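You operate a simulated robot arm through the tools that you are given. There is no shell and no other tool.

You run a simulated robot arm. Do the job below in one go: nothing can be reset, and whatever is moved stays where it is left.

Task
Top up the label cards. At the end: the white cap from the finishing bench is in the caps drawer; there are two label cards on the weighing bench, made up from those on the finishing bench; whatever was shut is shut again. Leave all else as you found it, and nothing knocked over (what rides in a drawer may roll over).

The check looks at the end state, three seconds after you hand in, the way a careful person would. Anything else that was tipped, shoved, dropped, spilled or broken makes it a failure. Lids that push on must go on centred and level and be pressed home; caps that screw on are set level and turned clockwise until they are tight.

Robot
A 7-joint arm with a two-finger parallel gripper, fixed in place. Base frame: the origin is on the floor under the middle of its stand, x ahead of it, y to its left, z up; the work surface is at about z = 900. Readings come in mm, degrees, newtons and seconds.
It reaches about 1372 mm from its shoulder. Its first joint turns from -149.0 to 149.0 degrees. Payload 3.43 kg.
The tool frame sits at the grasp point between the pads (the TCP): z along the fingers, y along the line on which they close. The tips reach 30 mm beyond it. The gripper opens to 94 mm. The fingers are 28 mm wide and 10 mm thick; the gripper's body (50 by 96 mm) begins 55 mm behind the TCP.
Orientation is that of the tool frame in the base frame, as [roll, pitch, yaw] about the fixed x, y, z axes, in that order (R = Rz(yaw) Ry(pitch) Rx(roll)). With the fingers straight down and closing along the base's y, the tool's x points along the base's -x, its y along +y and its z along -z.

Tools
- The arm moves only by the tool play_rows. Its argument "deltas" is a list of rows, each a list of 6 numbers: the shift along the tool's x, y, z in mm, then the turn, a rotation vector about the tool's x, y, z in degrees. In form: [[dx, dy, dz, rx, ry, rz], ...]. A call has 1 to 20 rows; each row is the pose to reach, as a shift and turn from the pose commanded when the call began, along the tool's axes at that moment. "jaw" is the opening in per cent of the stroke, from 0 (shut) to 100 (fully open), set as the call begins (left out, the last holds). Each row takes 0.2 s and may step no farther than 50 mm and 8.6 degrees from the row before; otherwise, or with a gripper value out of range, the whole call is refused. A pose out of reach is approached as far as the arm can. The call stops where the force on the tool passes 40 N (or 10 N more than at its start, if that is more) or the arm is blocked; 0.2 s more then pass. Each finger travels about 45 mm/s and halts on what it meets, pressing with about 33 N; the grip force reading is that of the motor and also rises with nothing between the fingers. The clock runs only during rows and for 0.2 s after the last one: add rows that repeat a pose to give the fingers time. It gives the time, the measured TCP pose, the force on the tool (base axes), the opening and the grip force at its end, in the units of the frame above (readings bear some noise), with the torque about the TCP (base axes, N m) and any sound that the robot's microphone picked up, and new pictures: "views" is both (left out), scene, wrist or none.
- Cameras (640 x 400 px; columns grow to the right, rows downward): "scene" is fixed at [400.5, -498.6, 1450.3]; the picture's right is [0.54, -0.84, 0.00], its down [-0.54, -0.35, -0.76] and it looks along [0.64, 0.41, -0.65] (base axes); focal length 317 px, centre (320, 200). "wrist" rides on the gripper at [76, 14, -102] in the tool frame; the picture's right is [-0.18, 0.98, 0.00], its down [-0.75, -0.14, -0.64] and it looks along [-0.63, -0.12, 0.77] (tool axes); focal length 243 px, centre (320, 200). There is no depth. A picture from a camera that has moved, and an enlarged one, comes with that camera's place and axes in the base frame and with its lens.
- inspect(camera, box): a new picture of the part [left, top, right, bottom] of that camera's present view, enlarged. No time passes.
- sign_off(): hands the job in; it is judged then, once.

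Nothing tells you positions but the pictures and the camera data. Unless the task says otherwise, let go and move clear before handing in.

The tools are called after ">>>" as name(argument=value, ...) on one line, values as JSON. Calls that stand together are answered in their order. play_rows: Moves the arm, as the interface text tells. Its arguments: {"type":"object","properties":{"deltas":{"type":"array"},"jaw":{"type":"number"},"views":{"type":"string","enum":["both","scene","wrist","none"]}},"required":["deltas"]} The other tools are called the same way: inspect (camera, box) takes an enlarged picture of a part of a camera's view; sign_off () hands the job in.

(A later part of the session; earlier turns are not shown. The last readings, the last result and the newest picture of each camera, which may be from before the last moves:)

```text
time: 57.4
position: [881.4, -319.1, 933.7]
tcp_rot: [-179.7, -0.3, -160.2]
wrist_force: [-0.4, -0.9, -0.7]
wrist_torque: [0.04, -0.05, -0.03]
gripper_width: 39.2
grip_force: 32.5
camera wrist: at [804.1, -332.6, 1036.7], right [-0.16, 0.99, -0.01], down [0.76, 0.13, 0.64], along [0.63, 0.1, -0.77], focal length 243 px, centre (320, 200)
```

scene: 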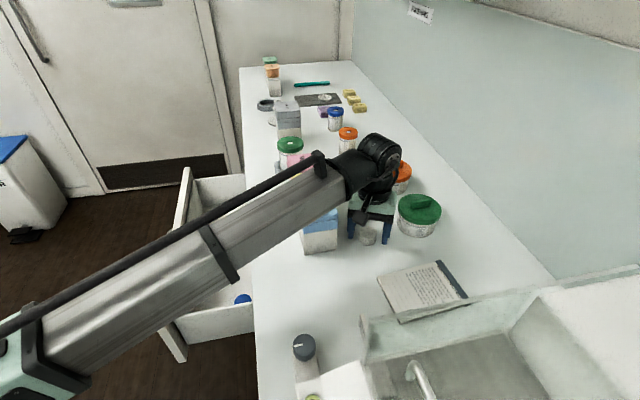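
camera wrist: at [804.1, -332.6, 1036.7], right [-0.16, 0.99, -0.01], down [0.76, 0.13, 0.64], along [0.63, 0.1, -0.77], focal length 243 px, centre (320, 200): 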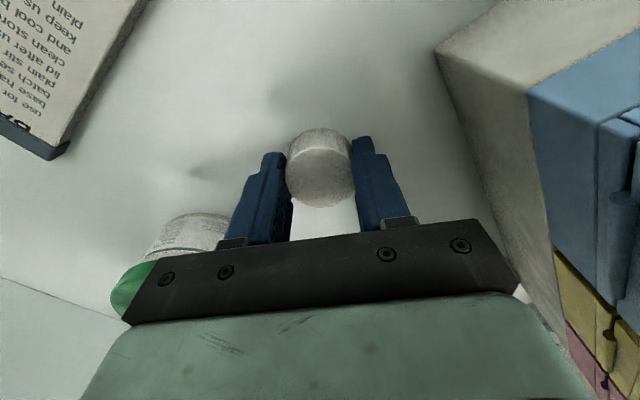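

The cap is held (39 mm). I'll lift it slowly and look into the drawer from the scene camera.

>>> play_rows(deltas=[[0, 0, -10, 0, 0, 0], [0, 0, -30, 0, 0, 0], [0, 0, -60, 0, 0, 0], [0, 0, -95, 0, 0, 0], [0, 0, -130, 0, 0, 0], [0, 0, -165, 0, 0, 0], [0, 0, -165, 0, 0, 0]], views="both")

>>> inspect(camera="scene", box=[150, 160, 280, 370])

```text
time: 59.0
position: [884.6, -318.6, 1101.9]
tcp_rot: [-179.7, -0.2, -160.2]
wrist_force: [0.4, 0.4, 0.5]
wrist_torque: [-0.01, 0.01, 0.0]
gripper_width: 39.7
grip_force: 33.0
camera wrist: at [807.2, -331.7, 1203.9], right [-0.16, 0.99, -0.01], down [0.76, 0.13, 0.64], along [0.63, 0.1, -0.77], focal length 243 px, centre (320, 200)
```

scene: 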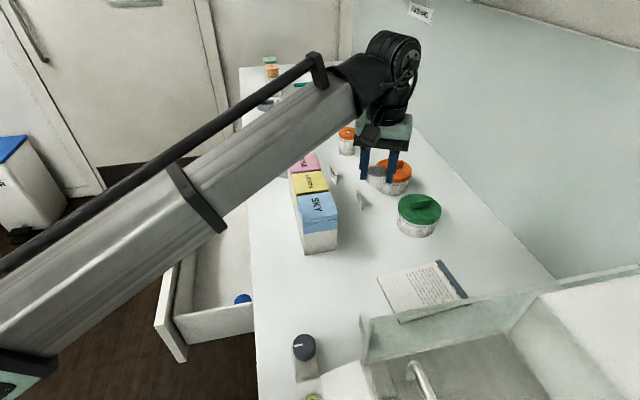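
wrist: 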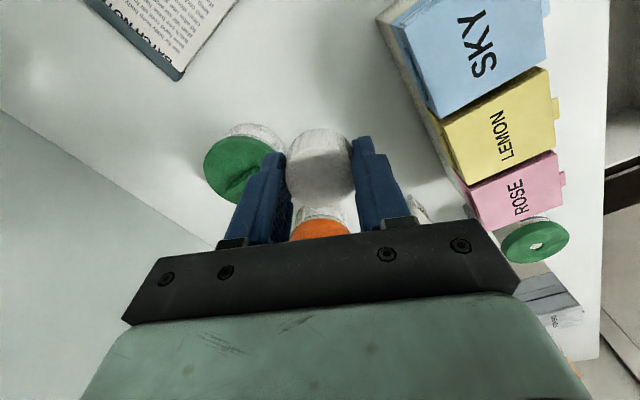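

```text
1.90 times, centred on (215, 265) of scene
camera zoom: at [400.5, -498.6, 1450.3], right [0.54, -0.84, 0.0], down [-0.54, -0.35, -0.76], along [0.64, 0.41, -0.65], focal length 604 px, centre (520, 76)
```

zoom: 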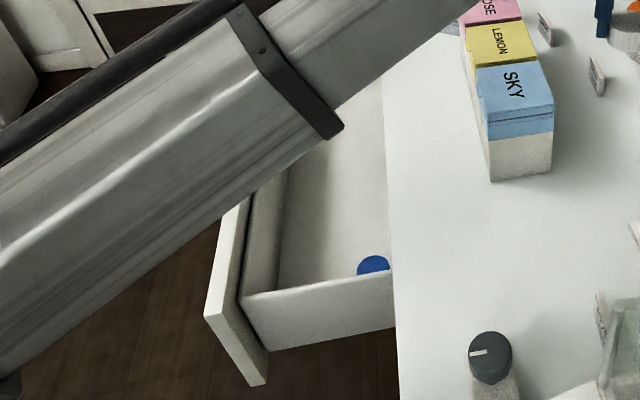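

Cap lifted cleanly. I'll carry it over the boxes toward the open drawer, tilting outward to keep the wrist clear of the forearm.

>>> play_rows(deltas=[[0, 42, 1, -0.3, -3.1, -1.5], [0, 85, 2, -0.6, -6.2, -3], [0, 127, 3, -1, -9.4, -4.5], [0, 169, 4, -1.3, -12.5, -6], [0, 212, 5, -1.6, -15.6, -7.5], [0, 254, 6, -1.9, -18.7, -9], [0, 296, 7, -2.3, -21.9, -10.5], [0, 338.6, 7, -2.6, -25, -12], [0, 338.6, 7, -2.6, -25, -12]], views="both")

```text
time: 61.0
position: [767.8, -1.1, 1093.8]
tcp_rot: [-179.5, 24.8, -147.8]
wrist_force: [-0.7, 0.4, -0.7]
wrist_torque: [0.0, 0.01, -0.01]
gripper_width: 39.7
grip_force: 33.4
camera wrist: at [663.4, -49.0, 1153.6], right [-0.38, 0.92, 0.07], down [0.42, 0.1, 0.9], along [0.82, 0.37, -0.43], focal length 243 px, centre (320, 200)
```

scene: 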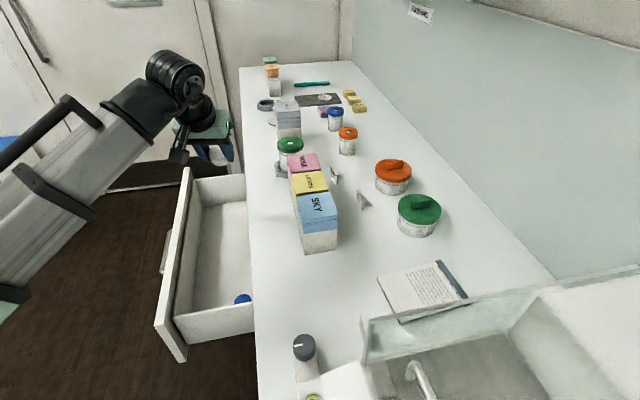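
wrist: 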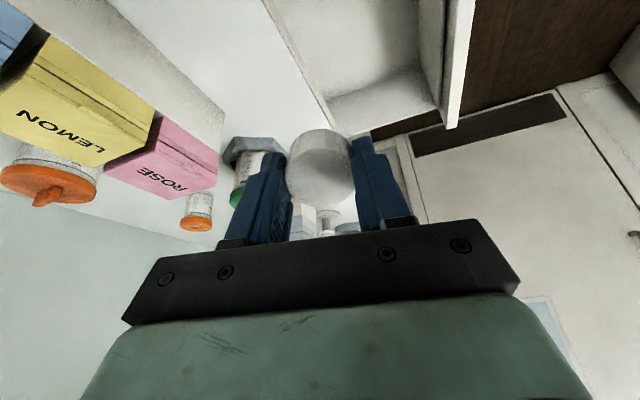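

>>> inspect(camera="scene", box=[140, 150, 300, 370])

>>> inspect(camera="wrist", box=[260, 0, 480, 140])

```text
1.82 times, centred on (220, 260) of scene
camera zoom: at [400.5, -498.6, 1450.3], right [0.54, -0.84, 0.0], down [-0.54, -0.35, -0.76], along [0.64, 0.41, -0.65], focal length 577 px, centre (502, 91)
```

zoom: 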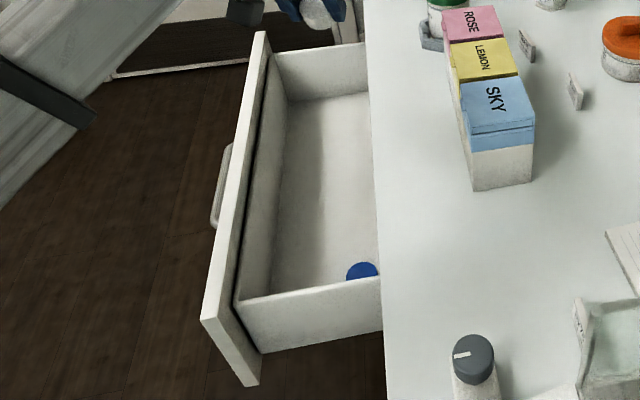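

```text
2.86 times, centred on (370, 70) of wrist
camera zoom: at [663.4, -49.0, 1153.6], right [-0.38, 0.92, 0.07], down [0.42, 0.1, 0.9], along [0.82, 0.37, -0.43], focal length 693 px, centre (177, 571)
```

zoom: 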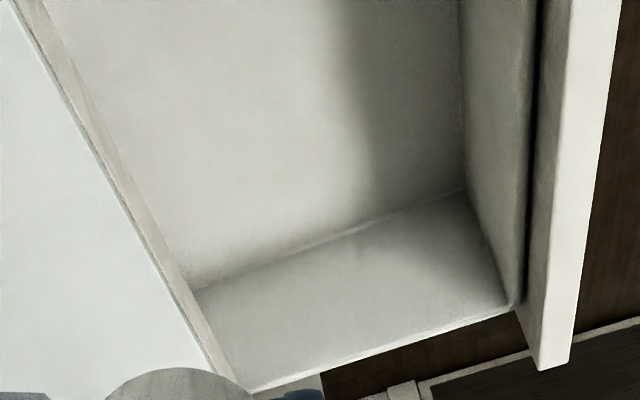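

Drawer floor is near z 738, its walls rise to about 835, and the interior spans n 418–583. I'll bring the cap over the middle of the opening.

>>> play_rows(deltas=[[7, 10, 26, -0.8, 3, -2.5], [14, 20, 52, -1.6, 5.9, -4.9], [22, 30, 79, -2.3, 8.9, -7.4], [29, 40, 105, -3.1, 11.8, -9.8], [36, 50, 131, -3.9, 14.8, -12.3], [36, 50, 131, -3.9, 14.8, -12.3]], views="both")

```text
time: 62.4
position: [761.3, 53.7, 956.8]
tcp_rot: [-179.7, 10.0, -135.0]
wrist_force: [0.7, 0.2, -0.2]
wrist_torque: [0.02, 0.02, -0.02]
gripper_width: 39.6
grip_force: 33.0
camera wrist: at [684.1, -3.1, 1044.3], right [-0.57, 0.82, 0.03], down [0.54, 0.35, 0.76], along [0.62, 0.45, -0.65], focal length 243 px, centre (320, 200)
```

scene: 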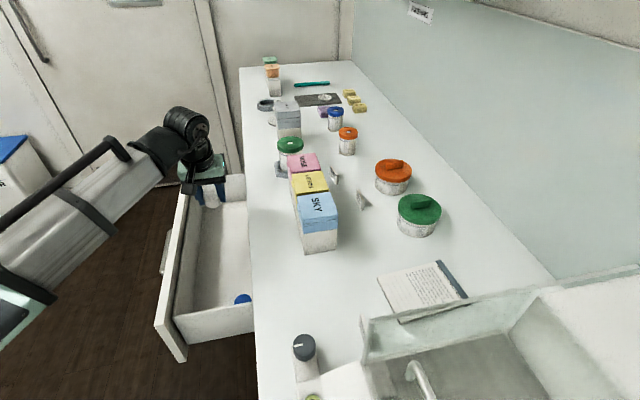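
wrist: 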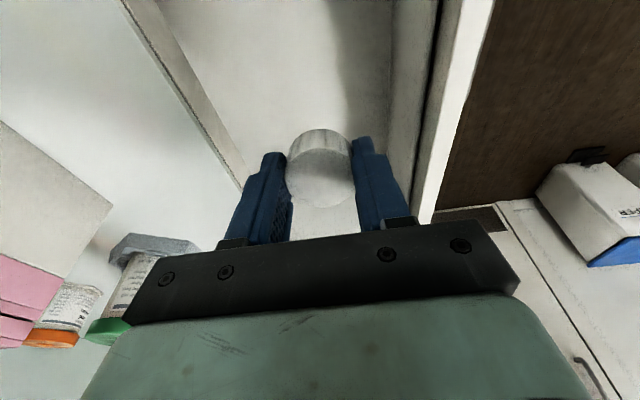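

>>> play_rows(deltas=[[5, 0, 28, 0, 1.5, 0], [10, 0, 56, 0, 3, 0], [15, 0, 84, 0, 5, 0], [20, 0, 112, 0, 7, 0], [25, 0, 140, 0, 9, 0], [28, 0, 160, 0, 10, 0], [28, 0, 160, 0, 10, 0]], views="both")

```text
time: 64.0
position: [760.8, 52.3, 793.3]
tcp_rot: [-179.7, 0.0, -135.2]
wrist_force: [-0.2, 0.5, -0.1]
wrist_torque: [0.0, -0.03, -0.04]
gripper_width: 39.4
grip_force: 33.1
camera wrist: at [695.0, 8.0, 896.1], right [-0.56, 0.83, -0.01], down [0.63, 0.43, 0.64], along [0.53, 0.36, -0.77], focal length 243 px, centre (320, 200)
```

scene: 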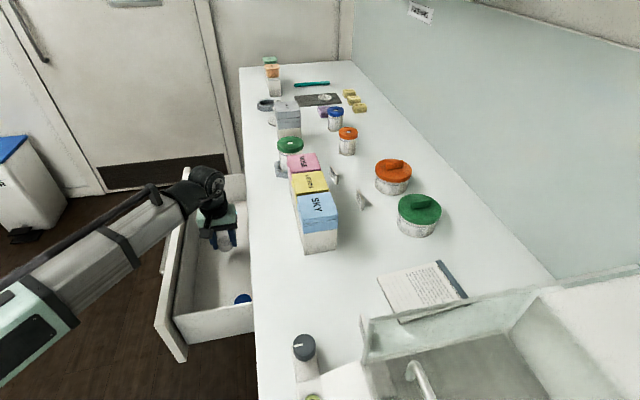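
wrist: 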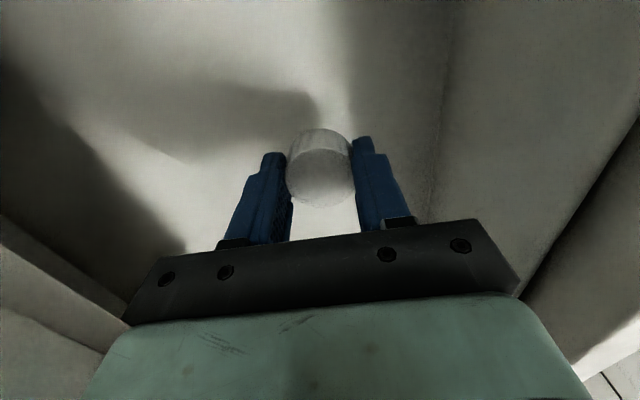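

>>> play_rows(deltas=[[0, 0, 5, 0, 0, 0], [0, 0, 9, 0, 0, 0], [0, 0, 13, 0, 0, 0], [0, 0, 16, 0, 0, 0], [0, 0, 16, 0, 0, 0]], views="none")

```text
time: 65.2
position: [760.6, 49.5, 777.7]
tcp_rot: [-179.8, -0.1, -135.1]
wrist_force: [-0.7, 0.1, -1.0]
wrist_torque: [0.0, -0.04, 0.02]
gripper_width: 39.5
grip_force: 33.0
```

>>> play_rows(deltas=[[0, 0, 2, 0, 0, 0], [0, 0, 4, 0, 0, 0], [0, 0, 5, 0, 0, 0], [0, 0, 5, 0, 0, 0]], views="wrist")

```text
time: 66.2
position: [761.0, 51.4, 773.5]
tcp_rot: [-179.7, -0.1, -135.0]
wrist_force: [-0.1, -0.1, -0.3]
wrist_torque: [0.02, 0.01, 0.01]
gripper_width: 39.7
grip_force: 33.2
camera wrist: at [695.3, 7.2, 875.8], right [-0.56, 0.83, -0.01], down [0.63, 0.43, 0.64], along [0.53, 0.36, -0.77], focal length 243 px, centre (320, 200)
```

wrist: 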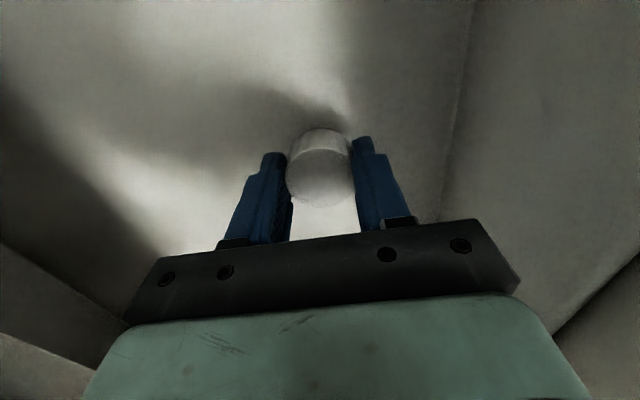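

>>> play_rows(deltas=[[0, 0, 2, 0, 0, 0], [0, 0, 4, 0, 0, 0], [0, 0, 6, 0, 0, 0], [0, 0, 6, 0, 0, 0]], views="none")

```text
time: 67.2
position: [761.2, 50.1, 767.6]
tcp_rot: [-179.6, -0.1, -135.1]
wrist_force: [0.7, 0.9, -0.9]
wrist_torque: [0.01, 0.0, 0.01]
gripper_width: 39.7
grip_force: 33.4
```

>>> play_rows(deltas=[[0, 0, 2, 0, 0, 0], [0, 0, 4, 0, 0, 0], [0, 0, 6, 0, 0, 0], [0, 0, 8, 0, 0, 0], [0, 0, 8, 0, 0, 0]], views="wrist")

```text
time: 68.4
position: [760.3, 50.6, 759.2]
tcp_rot: [-179.7, 0.0, -135.1]
wrist_force: [0.2, 0.0, -0.7]
wrist_torque: [-0.01, 0.04, 0.0]
gripper_width: 39.6
grip_force: 33.0
camera wrist: at [695.4, 7.0, 861.4], right [-0.56, 0.83, -0.01], down [0.63, 0.43, 0.64], along [0.53, 0.36, -0.77], focal length 243 px, centre (320, 200)
```

wrist: 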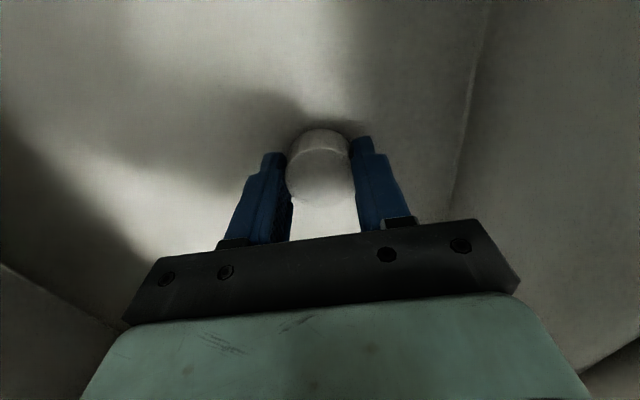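

>>> play_rows(deltas=[[0, 0, 2, 0, 0, 0], [0, 0, 4, 0, 0, 0], [0, 0, 6, 0, 0, 0], [0, 0, 8, 0, 0, 0], [0, 0, 8, 0, 0, 0]], views="wrist")

```text
time: 69.6
position: [760.4, 51.3, 751.5]
tcp_rot: [-179.7, 0.0, -135.1]
wrist_force: [3.1, 2.6, 26.3]
wrist_torque: [0.13, -0.07, -0.01]
gripper_width: 39.5
grip_force: 32.9
camera wrist: at [695.0, 7.2, 854.1], right [-0.56, 0.83, -0.01], down [0.63, 0.43, 0.64], along [0.53, 0.36, -0.77], focal length 243 px, centre (320, 200)
```

wrist: 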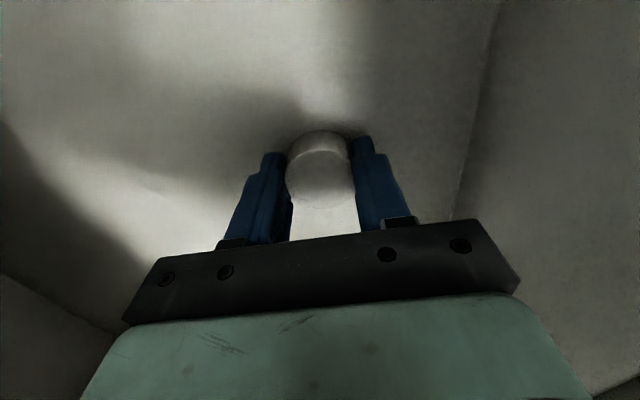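

The cap is on the drawer floor. I'll relieve the press slightly, release, and rise straight up.

>>> play_rows(deltas=[[0, 0, -2, 0, 0, 0], [0, 0, -2, 0, 0, 0]], views="none")

>>> play_rows(deltas=[[0, 0, 0, 0, 0, 0], [0, 0, 0, 0, 0, 0], [0, 0, -10, 0, 0, 0], [0, 0, -30, 0, 0, 0], [0, 0, -60, 0, 0, 0], [0, 0, -95, 0, 0, 0], [0, 0, -130, 0, 0, 0], [0, 0, -130, 0, 0, 0]], jaw=60, views="both")

```text
time: 70.2
position: [761.2, 50.3, 753.2]
tcp_rot: [-179.8, -0.2, -135.1]
wrist_force: [0.1, 0.0, -0.1]
wrist_torque: [-0.01, 0.02, 0.02]
gripper_width: 39.6
grip_force: 32.6
```

```text
time: 72.0
position: [760.1, 49.2, 884.7]
tcp_rot: [-179.8, -0.1, -135.1]
wrist_force: [0.0, 0.2, 0.0]
wrist_torque: [-0.03, -0.01, 0.02]
gripper_width: 56.5
grip_force: 0.0
camera wrist: at [695.5, 5.5, 986.4], right [-0.56, 0.83, -0.01], down [0.63, 0.43, 0.64], along [0.53, 0.36, -0.77], focal length 243 px, centre (320, 200)
```

scene: 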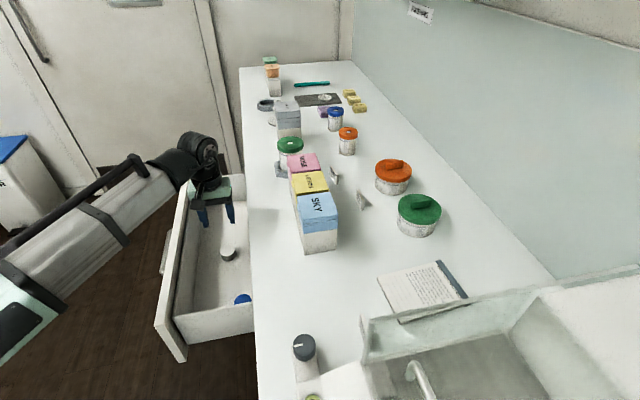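
wrist: 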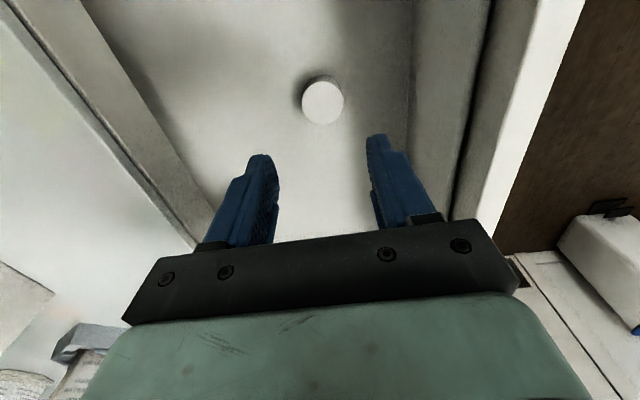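

The cap sits upright in the CAPS drawer. Next I'll shut the drawer: rise, swing back in front of it into the same handle-grip orientation.

>>> play_rows(deltas=[[0, 0, -40, 0, 0, 0], [0, 0, -80, 0, 0, 0], [0, 0, -120, 0, 0, 0], [-1, 35, -120, 7.9, 0, 0], [-2, 70, -120, 15.7, 0, 0], [-2, 104, -120, 23.6, 0, 0], [-3, 139, -120, 31.4, 0, 0], [-4, 173, -120, 39.3, 0, 0], [-4, 208, -120, 47.2, 0, 0], [-5, 242, -120, 55, 0, 0], [-5, 242, -120, 55, 0, 0]], jaw=36, views="both")

```text
time: 74.4
position: [594.3, 226.6, 1001.4]
tcp_rot: [-124.6, -0.1, -135.0]
wrist_force: [0.0, -0.2, -0.3]
wrist_torque: [0.01, 0.0, 0.0]
gripper_width: 33.8
grip_force: 0.1
camera wrist: at [473.5, 238.2, 1047.9], right [-0.26, 0.53, -0.81], down [0.22, 0.85, 0.48], along [0.94, -0.05, -0.34], focal length 243 px, centre (320, 200)
```

scene: 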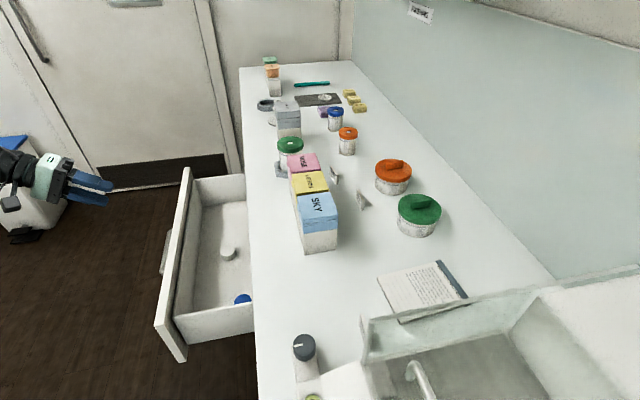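
wrist: 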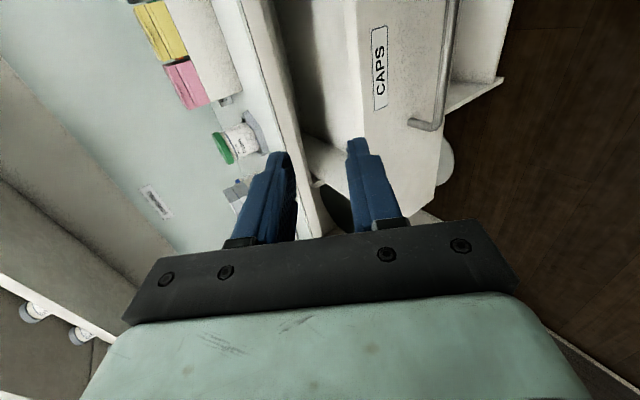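

>>> play_rows(deltas=[[1, 34, 23.5, -0.1, 0, 0], [2, 68, 47, -0.3, 0, 0], [3, 102, 70.6, -0.4, 0, 0], [4, 136.5, 94.2, -0.5, 0, 0], [4, 136.5, 94.2, -0.5, 0, 0]], jaw=36, views="wrist")

>>> inspect(camera="wrist", box=[240, 60, 400, 210])

```text
time: 75.6
position: [591.1, 223.7, 834.3]
tcp_rot: [-125.2, -0.1, -135.1]
wrist_force: [0.8, -0.5, 0.8]
wrist_torque: [0.02, 0.0, 0.03]
gripper_width: 33.8
grip_force: 0.1
camera wrist: at [470.1, 233.9, 881.0], right [-0.27, 0.53, -0.8], down [0.22, 0.85, 0.48], along [0.94, -0.05, -0.35], focal length 243 px, centre (320, 200)
```

wrist: 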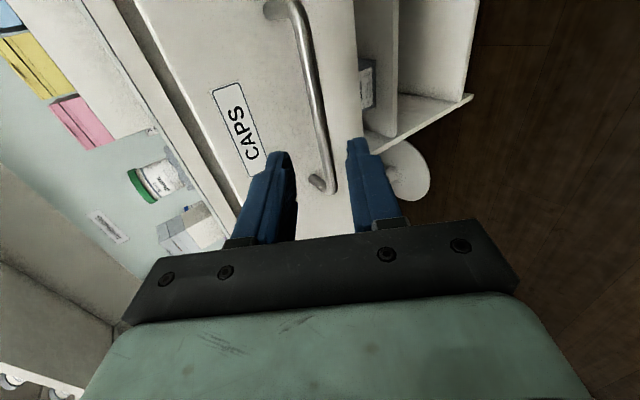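

```text
2.67 times, centred on (320, 135) of wrist
camera zoom: at [470.1, 233.9, 881.0], right [-0.27, 0.53, -0.8], down [0.22, 0.85, 0.48], along [0.94, -0.05, -0.35], focal length 647 px, centre (320, 373)
```

zoom: 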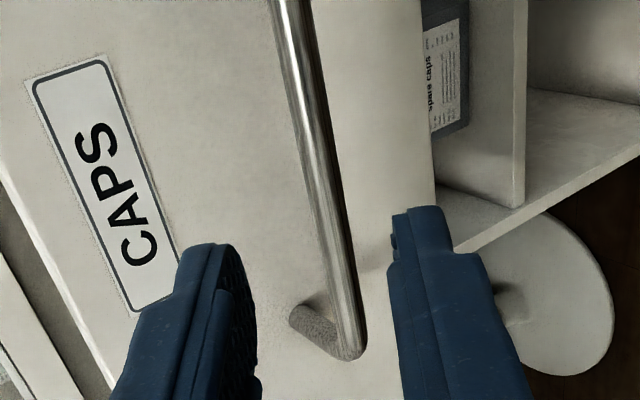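

The alignment matches the earlier grasp. I'll advance 85 mm and close on the bar.

>>> play_rows(deltas=[[0, 0, 20, 0, 0, 0], [0, 0, 40, 0, 0, 0], [0, 0, 60, 0, 0, 0], [0, 0, 75, 0, 0, 0], [0, 0, 84, 0, 0, 0], [0, 0, 84, 0, 0, 0]], jaw=36, views="none")

>>> play_rows(deltas=[[0, 0, 0, 0, 0, 0], [0, 0, 0, 0, 0, 0], [0, 0, 0, 0, 0, 0], [0, 0, 0, 0, 0, 0]], jaw=0, views="wrist")

```text
time: 77.0
position: [640.1, 176.2, 787.4]
tcp_rot: [-125.2, -0.1, -135.1]
wrist_force: [0.4, 1.1, 0.0]
wrist_torque: [0.01, -0.02, -0.01]
gripper_width: 34.0
grip_force: 0.0
```

```text
time: 78.0
position: [639.3, 175.2, 788.3]
tcp_rot: [-125.0, -0.1, -135.0]
wrist_force: [0.6, 1.1, 12.0]
wrist_torque: [-0.5, 0.2, 0.21]
gripper_width: 11.7
grip_force: 45.2
camera wrist: at [519.0, 186.1, 834.0], right [-0.27, 0.53, -0.8], down [0.22, 0.85, 0.48], along [0.94, -0.05, -0.35], focal length 243 px, centre (320, 200)
```

wrist: 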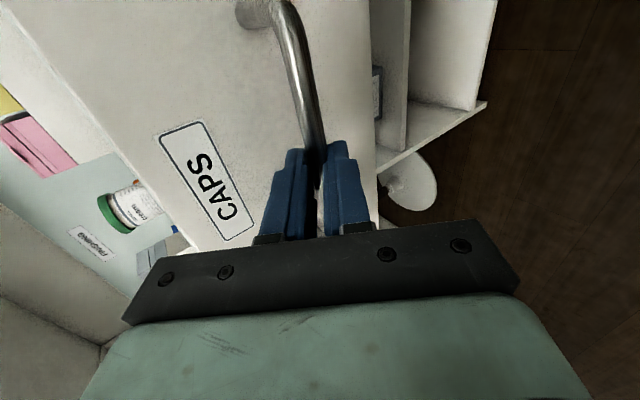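

>>> play_rows(deltas=[[0, -4.6, 6.6, 0, 0, 0], [0, -11.5, 16.4, 0, 0, 0], [0, -18.4, 26.2, 0, 0, 0], [0, -25.3, 36, 0, 0, 0], [0, -32.1, 45.9, 0, 0, 0], [0, -39, 55.7, 0, 0, 0], [0, -45.9, 65.5, 0, 0, 0], [0, -52.8, 75.3, 0, 0, 0], [0, -59.7, 85.2, 0, 0, 0], [0, -66.6, 95, 0, 0, 0], [0, -73.5, 104.8, 0, 0, 0], [0, -80.4, 114.7, 0, 0, 0], [0, -87.2, 124.5, 0, 0, 0], [0, -94.1, 134.3, 0, 0, 0], [0, -94.1, 134.3, 0, 0, 0]], views="none")

```text
time: 81.2
position: [753.3, 61.2, 788.1]
tcp_rot: [-125.3, -0.2, -135.2]
wrist_force: [4.0, 5.6, -5.6]
wrist_torque: [0.09, 0.06, 0.84]
gripper_width: 11.7
grip_force: 45.3
```

>>> play_rows(deltas=[[0, -5.7, 8.2, 0, 0, 0], [0, -11.5, 16.4, 0, 0, 0], [0, -17.2, 24.6, 0, 0, 0], [0, -20.1, 28.7, 0, 0, 0], [0, -22, 31.4, 0, 0, 0], [0, -23.5, 33.6, 0, 0, 0], [0, -25, 35.6, 0, 0, 0], [0, -25, 35.6, 0, 0, 0]], views="both")

```text
time: 82.8
position: [780.2, 33.6, 787.4]
tcp_rot: [-125.5, -0.1, -134.9]
wrist_force: [-6.6, 11.2, 6.4]
wrist_torque: [-0.61, 0.6, -0.52]
gripper_width: 11.4
grip_force: 45.3
stopped in row 7: the force on the tool passed its limit at 43 N (the readings are from after the stop); the commanded pose is now the measured one
camera wrist: at [660.7, 43.4, 834.3], right [-0.27, 0.53, -0.8], down [0.22, 0.85, 0.49], along [0.94, -0.04, -0.35], focal length 243 px, centre (320, 200)
```

scene: 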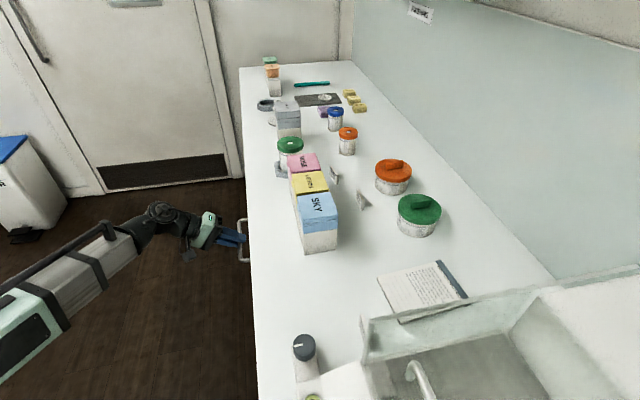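
wrist: 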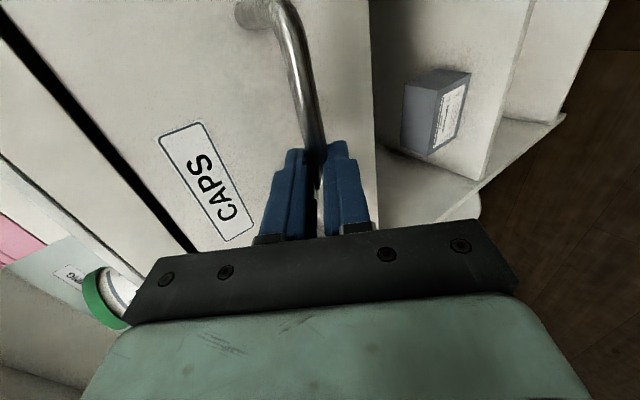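

The drawer met its stop. I'll release, back off, and compare it with the original shut view.

>>> play_rows(deltas=[[0, 0, 0, 0, 0, 0], [0, 0, 0, 0, 0, 0], [0, 0, 0, 0, 0, 0], [0, 0, -15, 0, 0, 0], [0, 0, -35, 0, 0, 0], [0, 0, -60, 0, 0, 0], [0, 0, -85, 0, 0, 0], [0, 0, -85, 0, 0, 0]], jaw=36, views="both")

>>> inspect(camera="scene", box=[225, 200, 275, 280])

>>> inspect(camera="wrist", box=[100, 0, 400, 200])

```text
time: 84.6
position: [731.8, 82.4, 836.7]
tcp_rot: [-125.6, 0.0, -135.0]
wrist_force: [-0.4, 0.6, -0.2]
wrist_torque: [0.0, -0.02, -0.02]
gripper_width: 33.9
grip_force: 0.0
camera wrist: at [612.7, 93.3, 883.2], right [-0.27, 0.53, -0.8], down [0.22, 0.84, 0.49], along [0.94, -0.04, -0.35], focal length 243 px, centre (320, 200)
```

scene: 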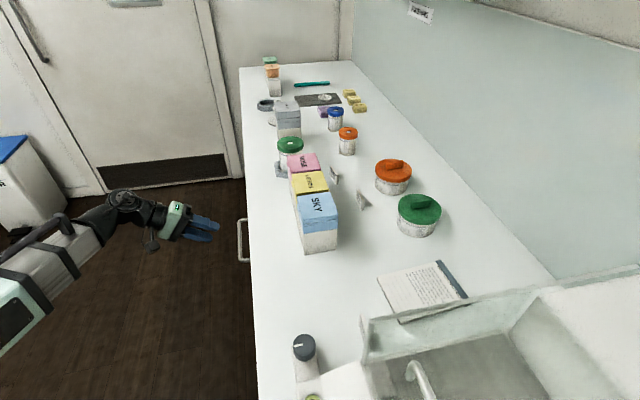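
wrist: 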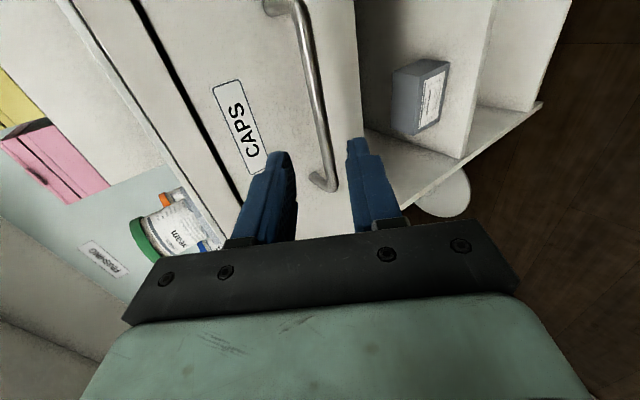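

```text
5.00 times, centred on (250, 240) of scene
camera zoom: at [400.5, -498.6, 1450.3], right [0.54, -0.84, 0.0], down [-0.54, -0.35, -0.76], along [0.64, 0.41, -0.65], focal length 1586 px, centre (670, 0)
```

zoom: 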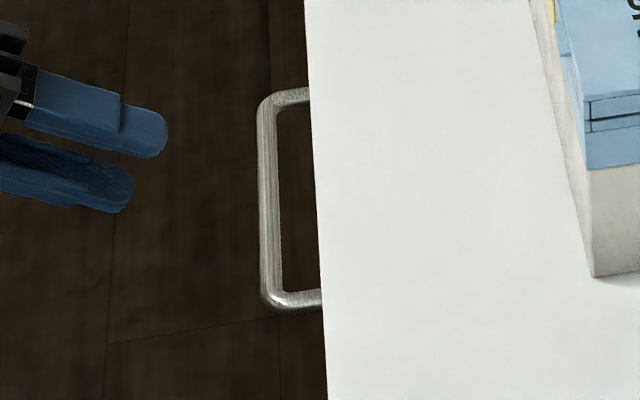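

```text
2.00 times, centred on (250, 100) of wrist
camera zoom: at [612.7, 93.3, 883.2], right [-0.27, 0.53, -0.8], down [0.22, 0.84, 0.49], along [0.94, -0.04, -0.35], focal length 485 px, centre (460, 400)
```

zoom: 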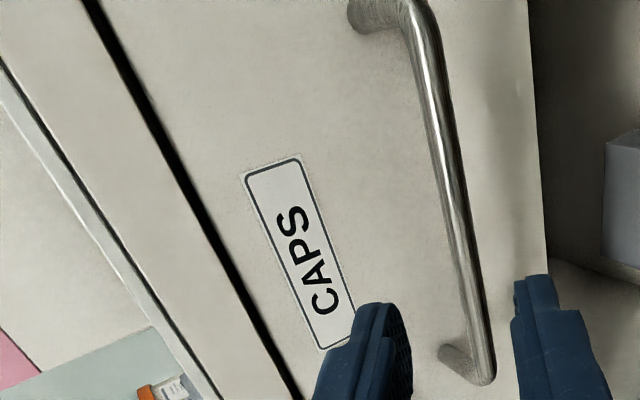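

The drawer view is identical to its original shut state. Next is the card: WN28 stands clear of the boxes with its face along the bench. I'll rise and move over toward it.

>>> play_rows(deltas=[[0, -30, -30, 0, 0, 0], [0, -60, -58, 0, 0, 0], [0, -95, -83, 0, 0, 0], [0, -130, -105, 0, 0, 0], [0, -166, -124, 0, 0, 0], [0, -202, -142, 0, 0, 0], [0, -225, -158, 0, 0, 0], [0, -225, -158, 0, 0, 0]], jaw=36, views="none")

```text
time: 86.4
position: [735.0, 78.9, 1109.7]
tcp_rot: [-125.5, 0.0, -134.9]
wrist_force: [-0.3, 0.8, 0.0]
wrist_torque: [0.03, 0.0, 0.03]
gripper_width: 34.0
grip_force: 0.1
```

>>> play_rows(deltas=[[6, -24, 38, -5.4, 0, 0], [12, -49, 76, -10.9, 0, 0], [18, -73, 114, -16.4, 0, 0], [24, -98, 152, -21.8, 0, 0], [31, -122, 190, -27.3, 0, 0], [37, -146, 228, -32.7, 0, 0], [43, -171, 266, -38.2, 0, 0], [49, -195, 304, -43.6, 0, 0], [55, -220, 342, -49, 0, 0], [55, -220, 342, -54.5, 0, 0], [55, -220, 342, -54.5, 0, 0]], jaw=36, views="both")

```text
time: 88.8
position: [982.8, -245.9, 1090.2]
tcp_rot: [179.9, 0.1, -135.0]
wrist_force: [-0.5, -0.4, 0.2]
wrist_torque: [0.0, 0.05, -0.01]
gripper_width: 33.6
grip_force: 0.0
camera wrist: at [917.4, -290.6, 1192.4], right [-0.57, 0.82, 0.0], down [0.63, 0.43, 0.64], along [0.53, 0.36, -0.77], focal length 243 px, centre (320, 200)
```

scene: 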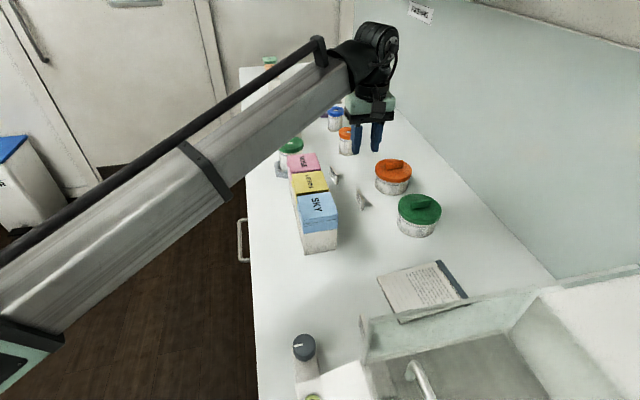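
wrist: 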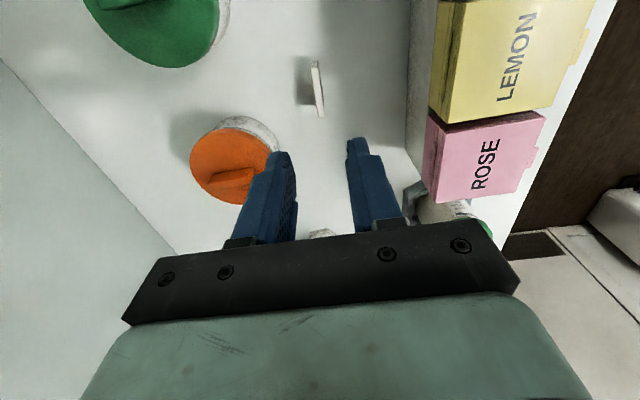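

>>> inspect(camera="wrist", box=[260, 40, 380, 140])

>>> inspect(camera="scene", box=[320, 150, 420, 230])

```text
4.00 times, centred on (320, 90) of wrist
camera zoom: at [917.4, -290.6, 1192.4], right [-0.57, 0.82, 0.0], down [0.63, 0.43, 0.64], along [0.53, 0.36, -0.77], focal length 970 px, centre (320, 640)
```

zoom: 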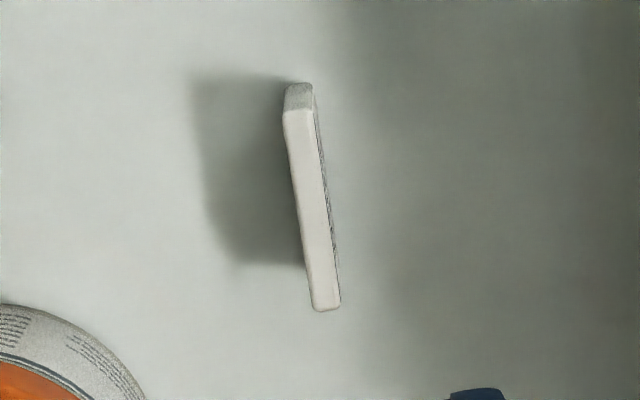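

```text
5.00 times, centred on (370, 190) of scene
camera zoom: at [400.5, -498.6, 1450.3], right [0.54, -0.84, 0.0], down [-0.54, -0.35, -0.76], along [0.64, 0.41, -0.65], focal length 1586 px, centre (70, 250)
```

zoom: 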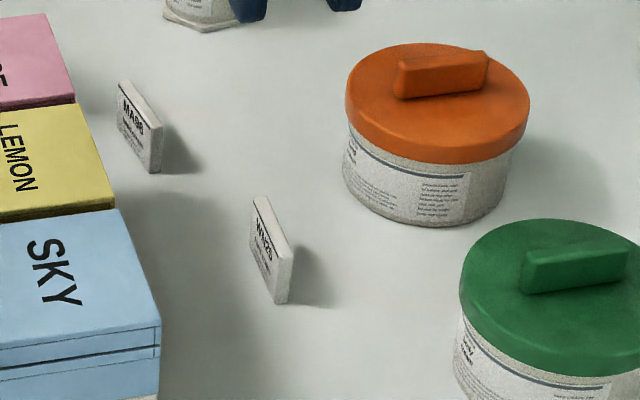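

WN28's centre is at about (982, −249), 30 mm tall, edge along the bench. I'll come down over it in two stages.

>>> play_rows(deltas=[[0.7, -0.5, 25, 0, 0, 0.5], [1.4, -1, 50, 0, 0, 1], [2.2, -1.5, 75, 0, 0, 1.5], [2.9, -2, 100, 0, 0, 2], [2.9, -2, 100, 0, 0, 2]], jaw=32, views="both")

>>> inspect(camera="wrist", box=[260, 90, 380, 190])

```text
time: 90.0
position: [982.1, -249.8, 991.9]
tcp_rot: [-179.9, 0.2, -137.0]
wrist_force: [0.3, -0.2, 0.1]
wrist_torque: [0.01, 0.02, 0.02]
gripper_width: 30.3
grip_force: 0.0
camera wrist: at [915.1, -291.9, 1092.7], right [-0.54, 0.84, 0.0], down [0.65, 0.41, 0.64], along [0.54, 0.34, -0.77], focal length 243 px, centre (320, 200)
```

scene: 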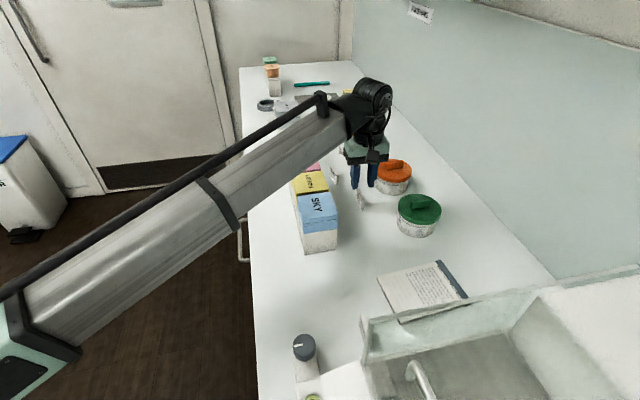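
wrist: 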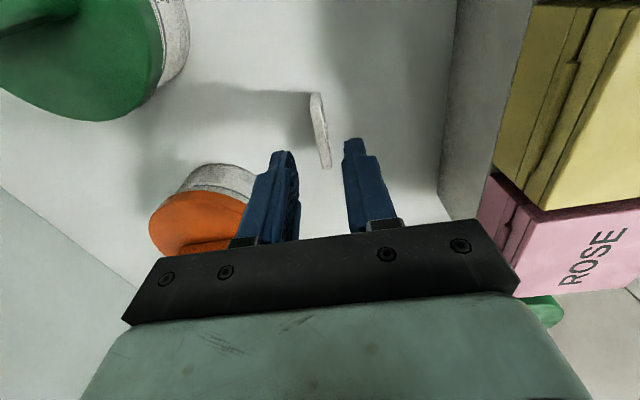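

```text
4.00 times, centred on (320, 140) of wrist
camera zoom: at [915.1, -291.9, 1092.7], right [-0.54, 0.84, 0.0], down [0.65, 0.41, 0.64], along [0.54, 0.34, -0.77], focal length 970 px, centre (320, 440)
```

zoom: 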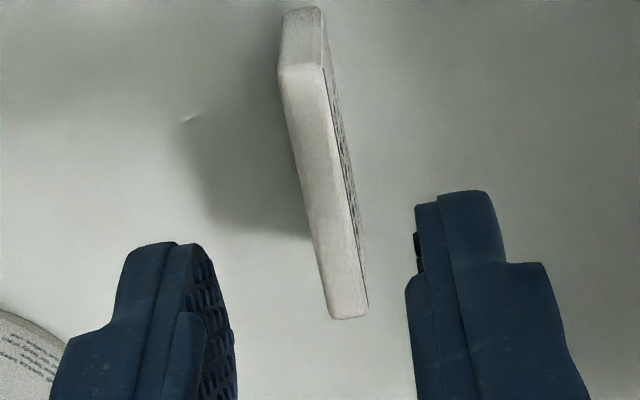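

Alignment is good. Final descent, then close gently.

>>> play_rows(deltas=[[0, 0.4, 15, 0, 0, 0], [0, 0.7, 30, 0, 0, 0], [0, 0.7, 44, 0, 0, 0], [0, 0.7, 55, 0, 0, 0], [0, 0.7, 55, 0, 0, 0]], jaw=32, views="both")

>>> inspect(camera="wrist", box=[250, 110, 390, 220])

```text
time: 91.2
position: [979.9, -249.2, 936.1]
tcp_rot: [-180.0, 0.2, -137.0]
wrist_force: [-0.1, 0.6, -0.5]
wrist_torque: [-0.02, -0.02, -0.01]
gripper_width: 30.1
grip_force: 0.2
camera wrist: at [913.6, -291.5, 1037.4], right [-0.54, 0.84, 0.0], down [0.65, 0.41, 0.64], along [0.54, 0.34, -0.77], focal length 243 px, centre (320, 200)
```

scene: 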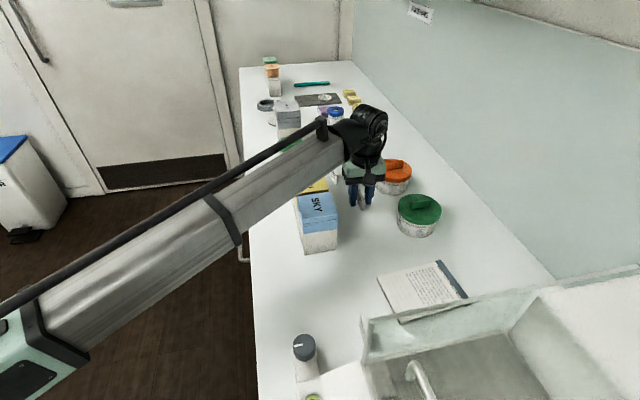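
wrist: 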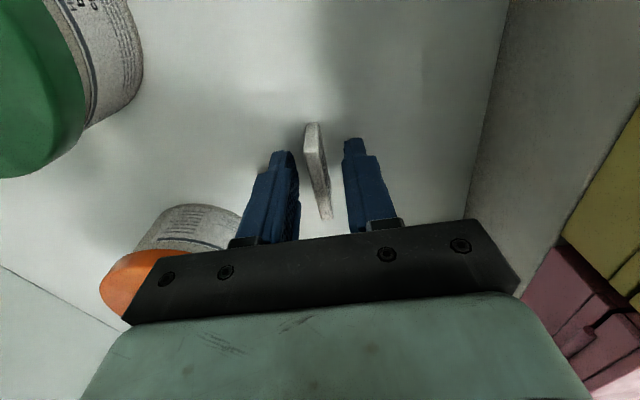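

```text
3.64 times, centred on (320, 165) of wrist
camera zoom: at [913.6, -291.5, 1037.4], right [-0.54, 0.84, 0.0], down [0.65, 0.41, 0.64], along [0.54, 0.34, -0.77], focal length 882 px, centre (320, 327)
```

zoom: 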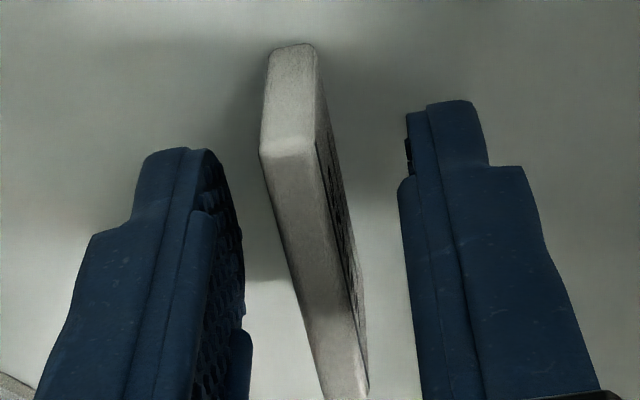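

>>> play_rows(deltas=[[0, 0, 0, 0, 0, 0], [0, 0, 0, 0, 0, 0], [0, 0, 0, 0, 0, 0], [0, 0, 0, 0, 0, 0]], jaw=0, views="wrist")

```text
time: 92.2
position: [980.2, -248.4, 936.1]
tcp_rot: [180.0, 0.1, -136.9]
wrist_force: [1.1, -0.4, 0.1]
wrist_torque: [-0.03, 0.02, 0.01]
gripper_width: 10.6
grip_force: 33.5
camera wrist: at [913.6, -291.5, 1037.7], right [-0.54, 0.84, 0.0], down [0.65, 0.41, 0.64], along [0.54, 0.34, -0.77], focal length 243 px, centre (320, 200)
```

wrist: 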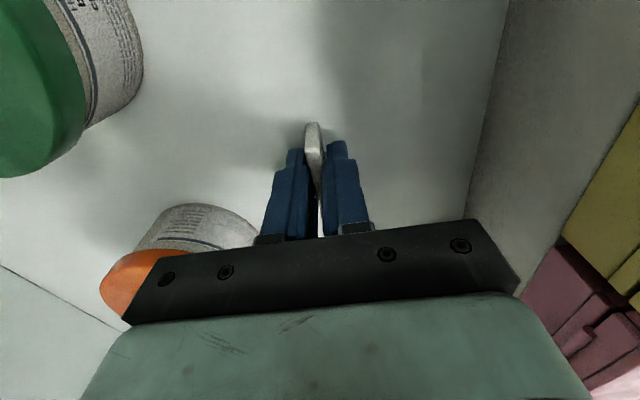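

>>> play_rows(deltas=[[0, 0, -5, 0, 0, 0], [0, 0, -15, 0, 0, 0], [0, 0, -35, 0, 0, 0], [0, 0, -65, 0, 0, 0], [0, 0, -65, 0, 0, 0]], views="both")

>>> inspect(camera="scene", box=[320, 130, 420, 210])

>>> inspect(camera="wrist", box=[250, 90, 390, 210])

```text
time: 93.4
position: [981.0, -249.5, 1001.8]
tcp_rot: [-180.0, 0.1, -137.0]
wrist_force: [0.0, -0.5, 0.1]
wrist_torque: [-0.02, 0.03, 0.02]
gripper_width: 10.9
grip_force: 33.2
camera wrist: at [913.8, -291.7, 1103.3], right [-0.54, 0.84, 0.0], down [0.65, 0.41, 0.64], along [0.54, 0.34, -0.77], focal length 243 px, centre (320, 200)
```

scene: 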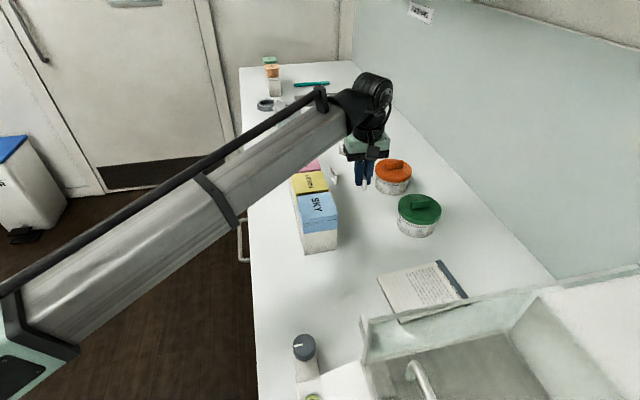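
wrist: 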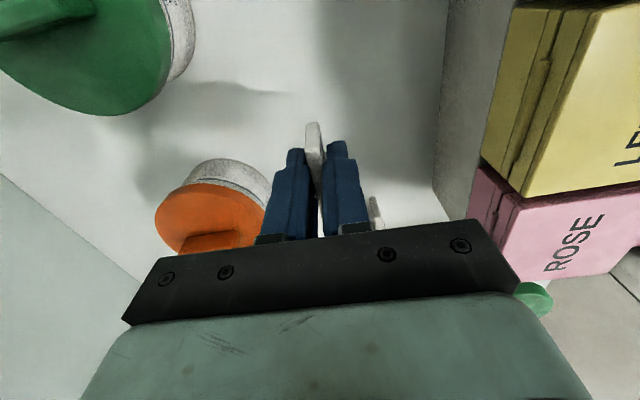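

```text
5.00 times, centred on (370, 170) of scene
camera zoom: at [400.5, -498.6, 1450.3], right [0.54, -0.84, 0.0], down [-0.54, -0.35, -0.76], along [0.64, 0.41, -0.65], focal length 1586 px, centre (70, 350)
```

zoom: 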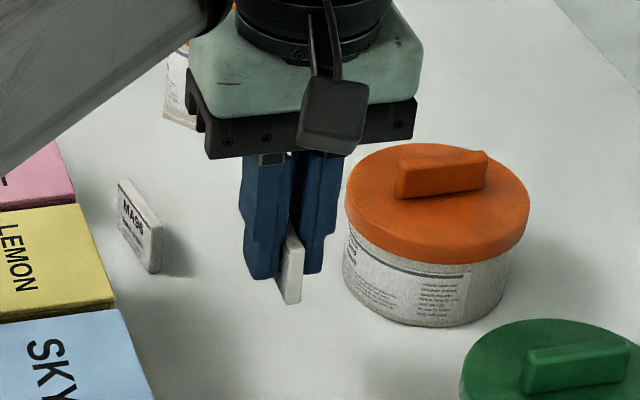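

```text
3.33 times, centred on (320, 150) of wrist
camera zoom: at [913.8, -291.7, 1103.3], right [-0.54, 0.84, 0.0], down [0.65, 0.41, 0.64], along [0.54, 0.34, -0.77], focal length 809 px, centre (320, 367)
```

zoom: 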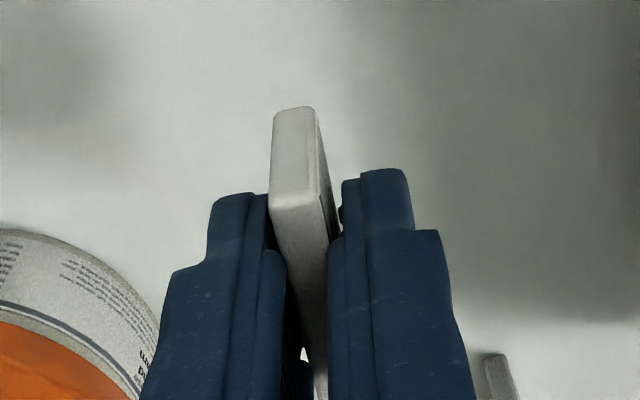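

The card is held upright. I'll raise it, turn the wrist toward the radial direction, and then route it around in front of the balance.

>>> play_rows(deltas=[[0, 0, -14, 0, 0, 7.5], [0, 0, -28, 0, 0, 15], [0, 0, -42, 0, 0, 22.5], [0, 0, -56, 0, 0, 30], [0, 0, -70, 0, 0, 37.5], [0, 0, -84, 0, 0, 45], [0, 0, -95, 0, 0, 53], [0, 0, -95, 0, 0, 53]], views="wrist")

```text
time: 95.2
position: [979.7, -248.7, 1097.8]
tcp_rot: [180.0, 0.0, 169.9]
wrist_force: [0.2, 0.0, 0.0]
wrist_torque: [0.01, 0.0, -0.04]
gripper_width: 10.9
grip_force: 32.5
camera wrist: at [906.6, -221.9, 1198.5], right [0.35, 0.94, 0.0], down [0.72, -0.27, 0.64], along [0.6, -0.23, -0.77], focal length 243 px, centre (320, 200)
```

wrist: 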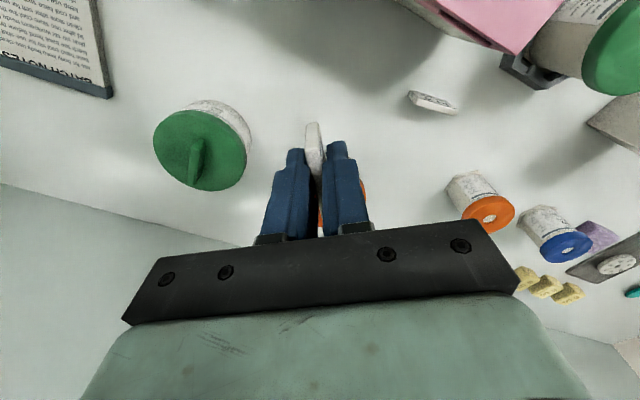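

>>> play_rows(deltas=[[37, 3, -3, 0, -4.4, 0], [75, 7, -7, 0, -8.8, 0], [112, 10, -12, 0, -13.1, 0], [150, 13, -18, 0, -17.5, 0], [187, 17, -26, 0, -21.9, 0], [224, 20, -34, 0, -26.2, 0], [262, 23, -43, 0, -30.6, 0], [299, 26.7, -52, 0, -35, 0], [299, 26.7, -52, 0, -35, 0]], views="wrist")

```text
time: 97.2
position: [691.6, -171.5, 1148.8]
tcp_rot: [179.9, 35.1, 170.0]
wrist_force: [-0.4, 0.7, -0.2]
wrist_torque: [0.01, 0.02, -0.01]
gripper_width: 10.8
grip_force: 32.6
camera wrist: at [573.4, -137.5, 1188.2], right [0.32, 0.94, 0.11], down [0.22, -0.18, 0.96], along [0.92, -0.28, -0.26], focal length 243 px, centre (320, 200)
```

wrist: 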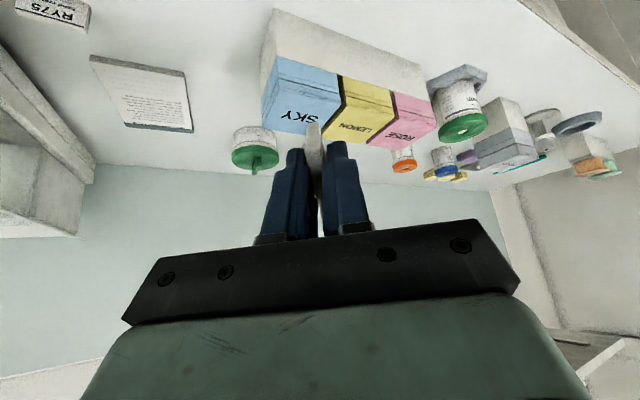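

>>> play_rows(deltas=[[5.8, -49.2, -4.1, 2.3, 0, 3.27], [14.4, -97.7, -10.1, 4.6, 0, 6.54], [25.7, -145.1, -18.1, 6.9, 0, 9.8], [39.7, -191.3, -27.9, 9.2, 0, 13.1], [56.2, -236.1, -39.5, 11.5, 0, 16.4], [75.2, -279.3, -52.8, 13.8, 0, 19.6], [96.5, -320.6, -67.9, 16.1, 0, 22.9], [120.1, -359.9, -84.4, 18.4, 0, 26.2], [145.8, -397, -102.5, 20.7, 0, 29.4], [173.5, -431.7, -122, 23, 0, 32.7], [203, -463.8, -142.7, 25.3, 0, 36], [234.1, -493.2, -164.6, 27.6, 0, 39.3], [266.8, -519.9, -187.6, 29.9, 0, 42.5], [266.8, -519.9, -187.6, 29.9, 0, 42.5]], views="both")

```text
time: 100.2
position: [279.6, -627.3, 1149.6]
tcp_rot: [-180.0, 35.0, 118.1]
wrist_force: [-0.4, -0.2, -0.7]
wrist_torque: [-0.04, -0.01, 0.01]
gripper_width: 9.5
grip_force: 32.9
camera wrist: at [233.9, -513.8, 1188.1], right [0.94, 0.33, 0.11], down [-0.01, -0.29, 0.96], along [0.35, -0.9, -0.27], focal length 243 px, centre (320, 200)
```

scene: 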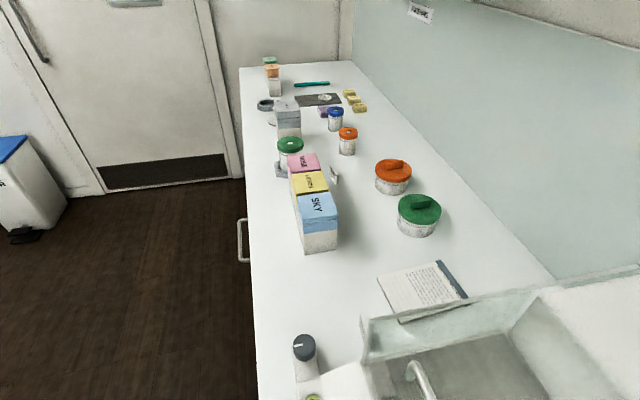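
wrist: 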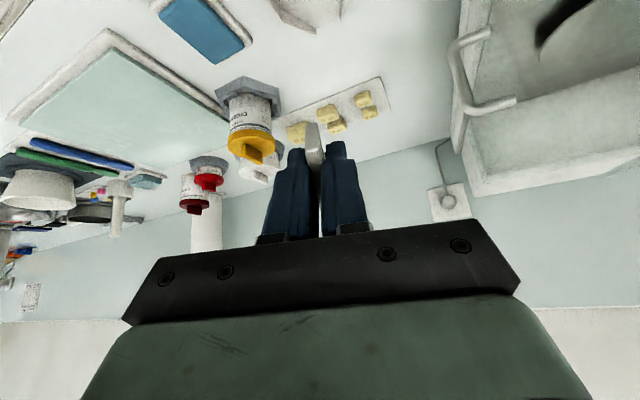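

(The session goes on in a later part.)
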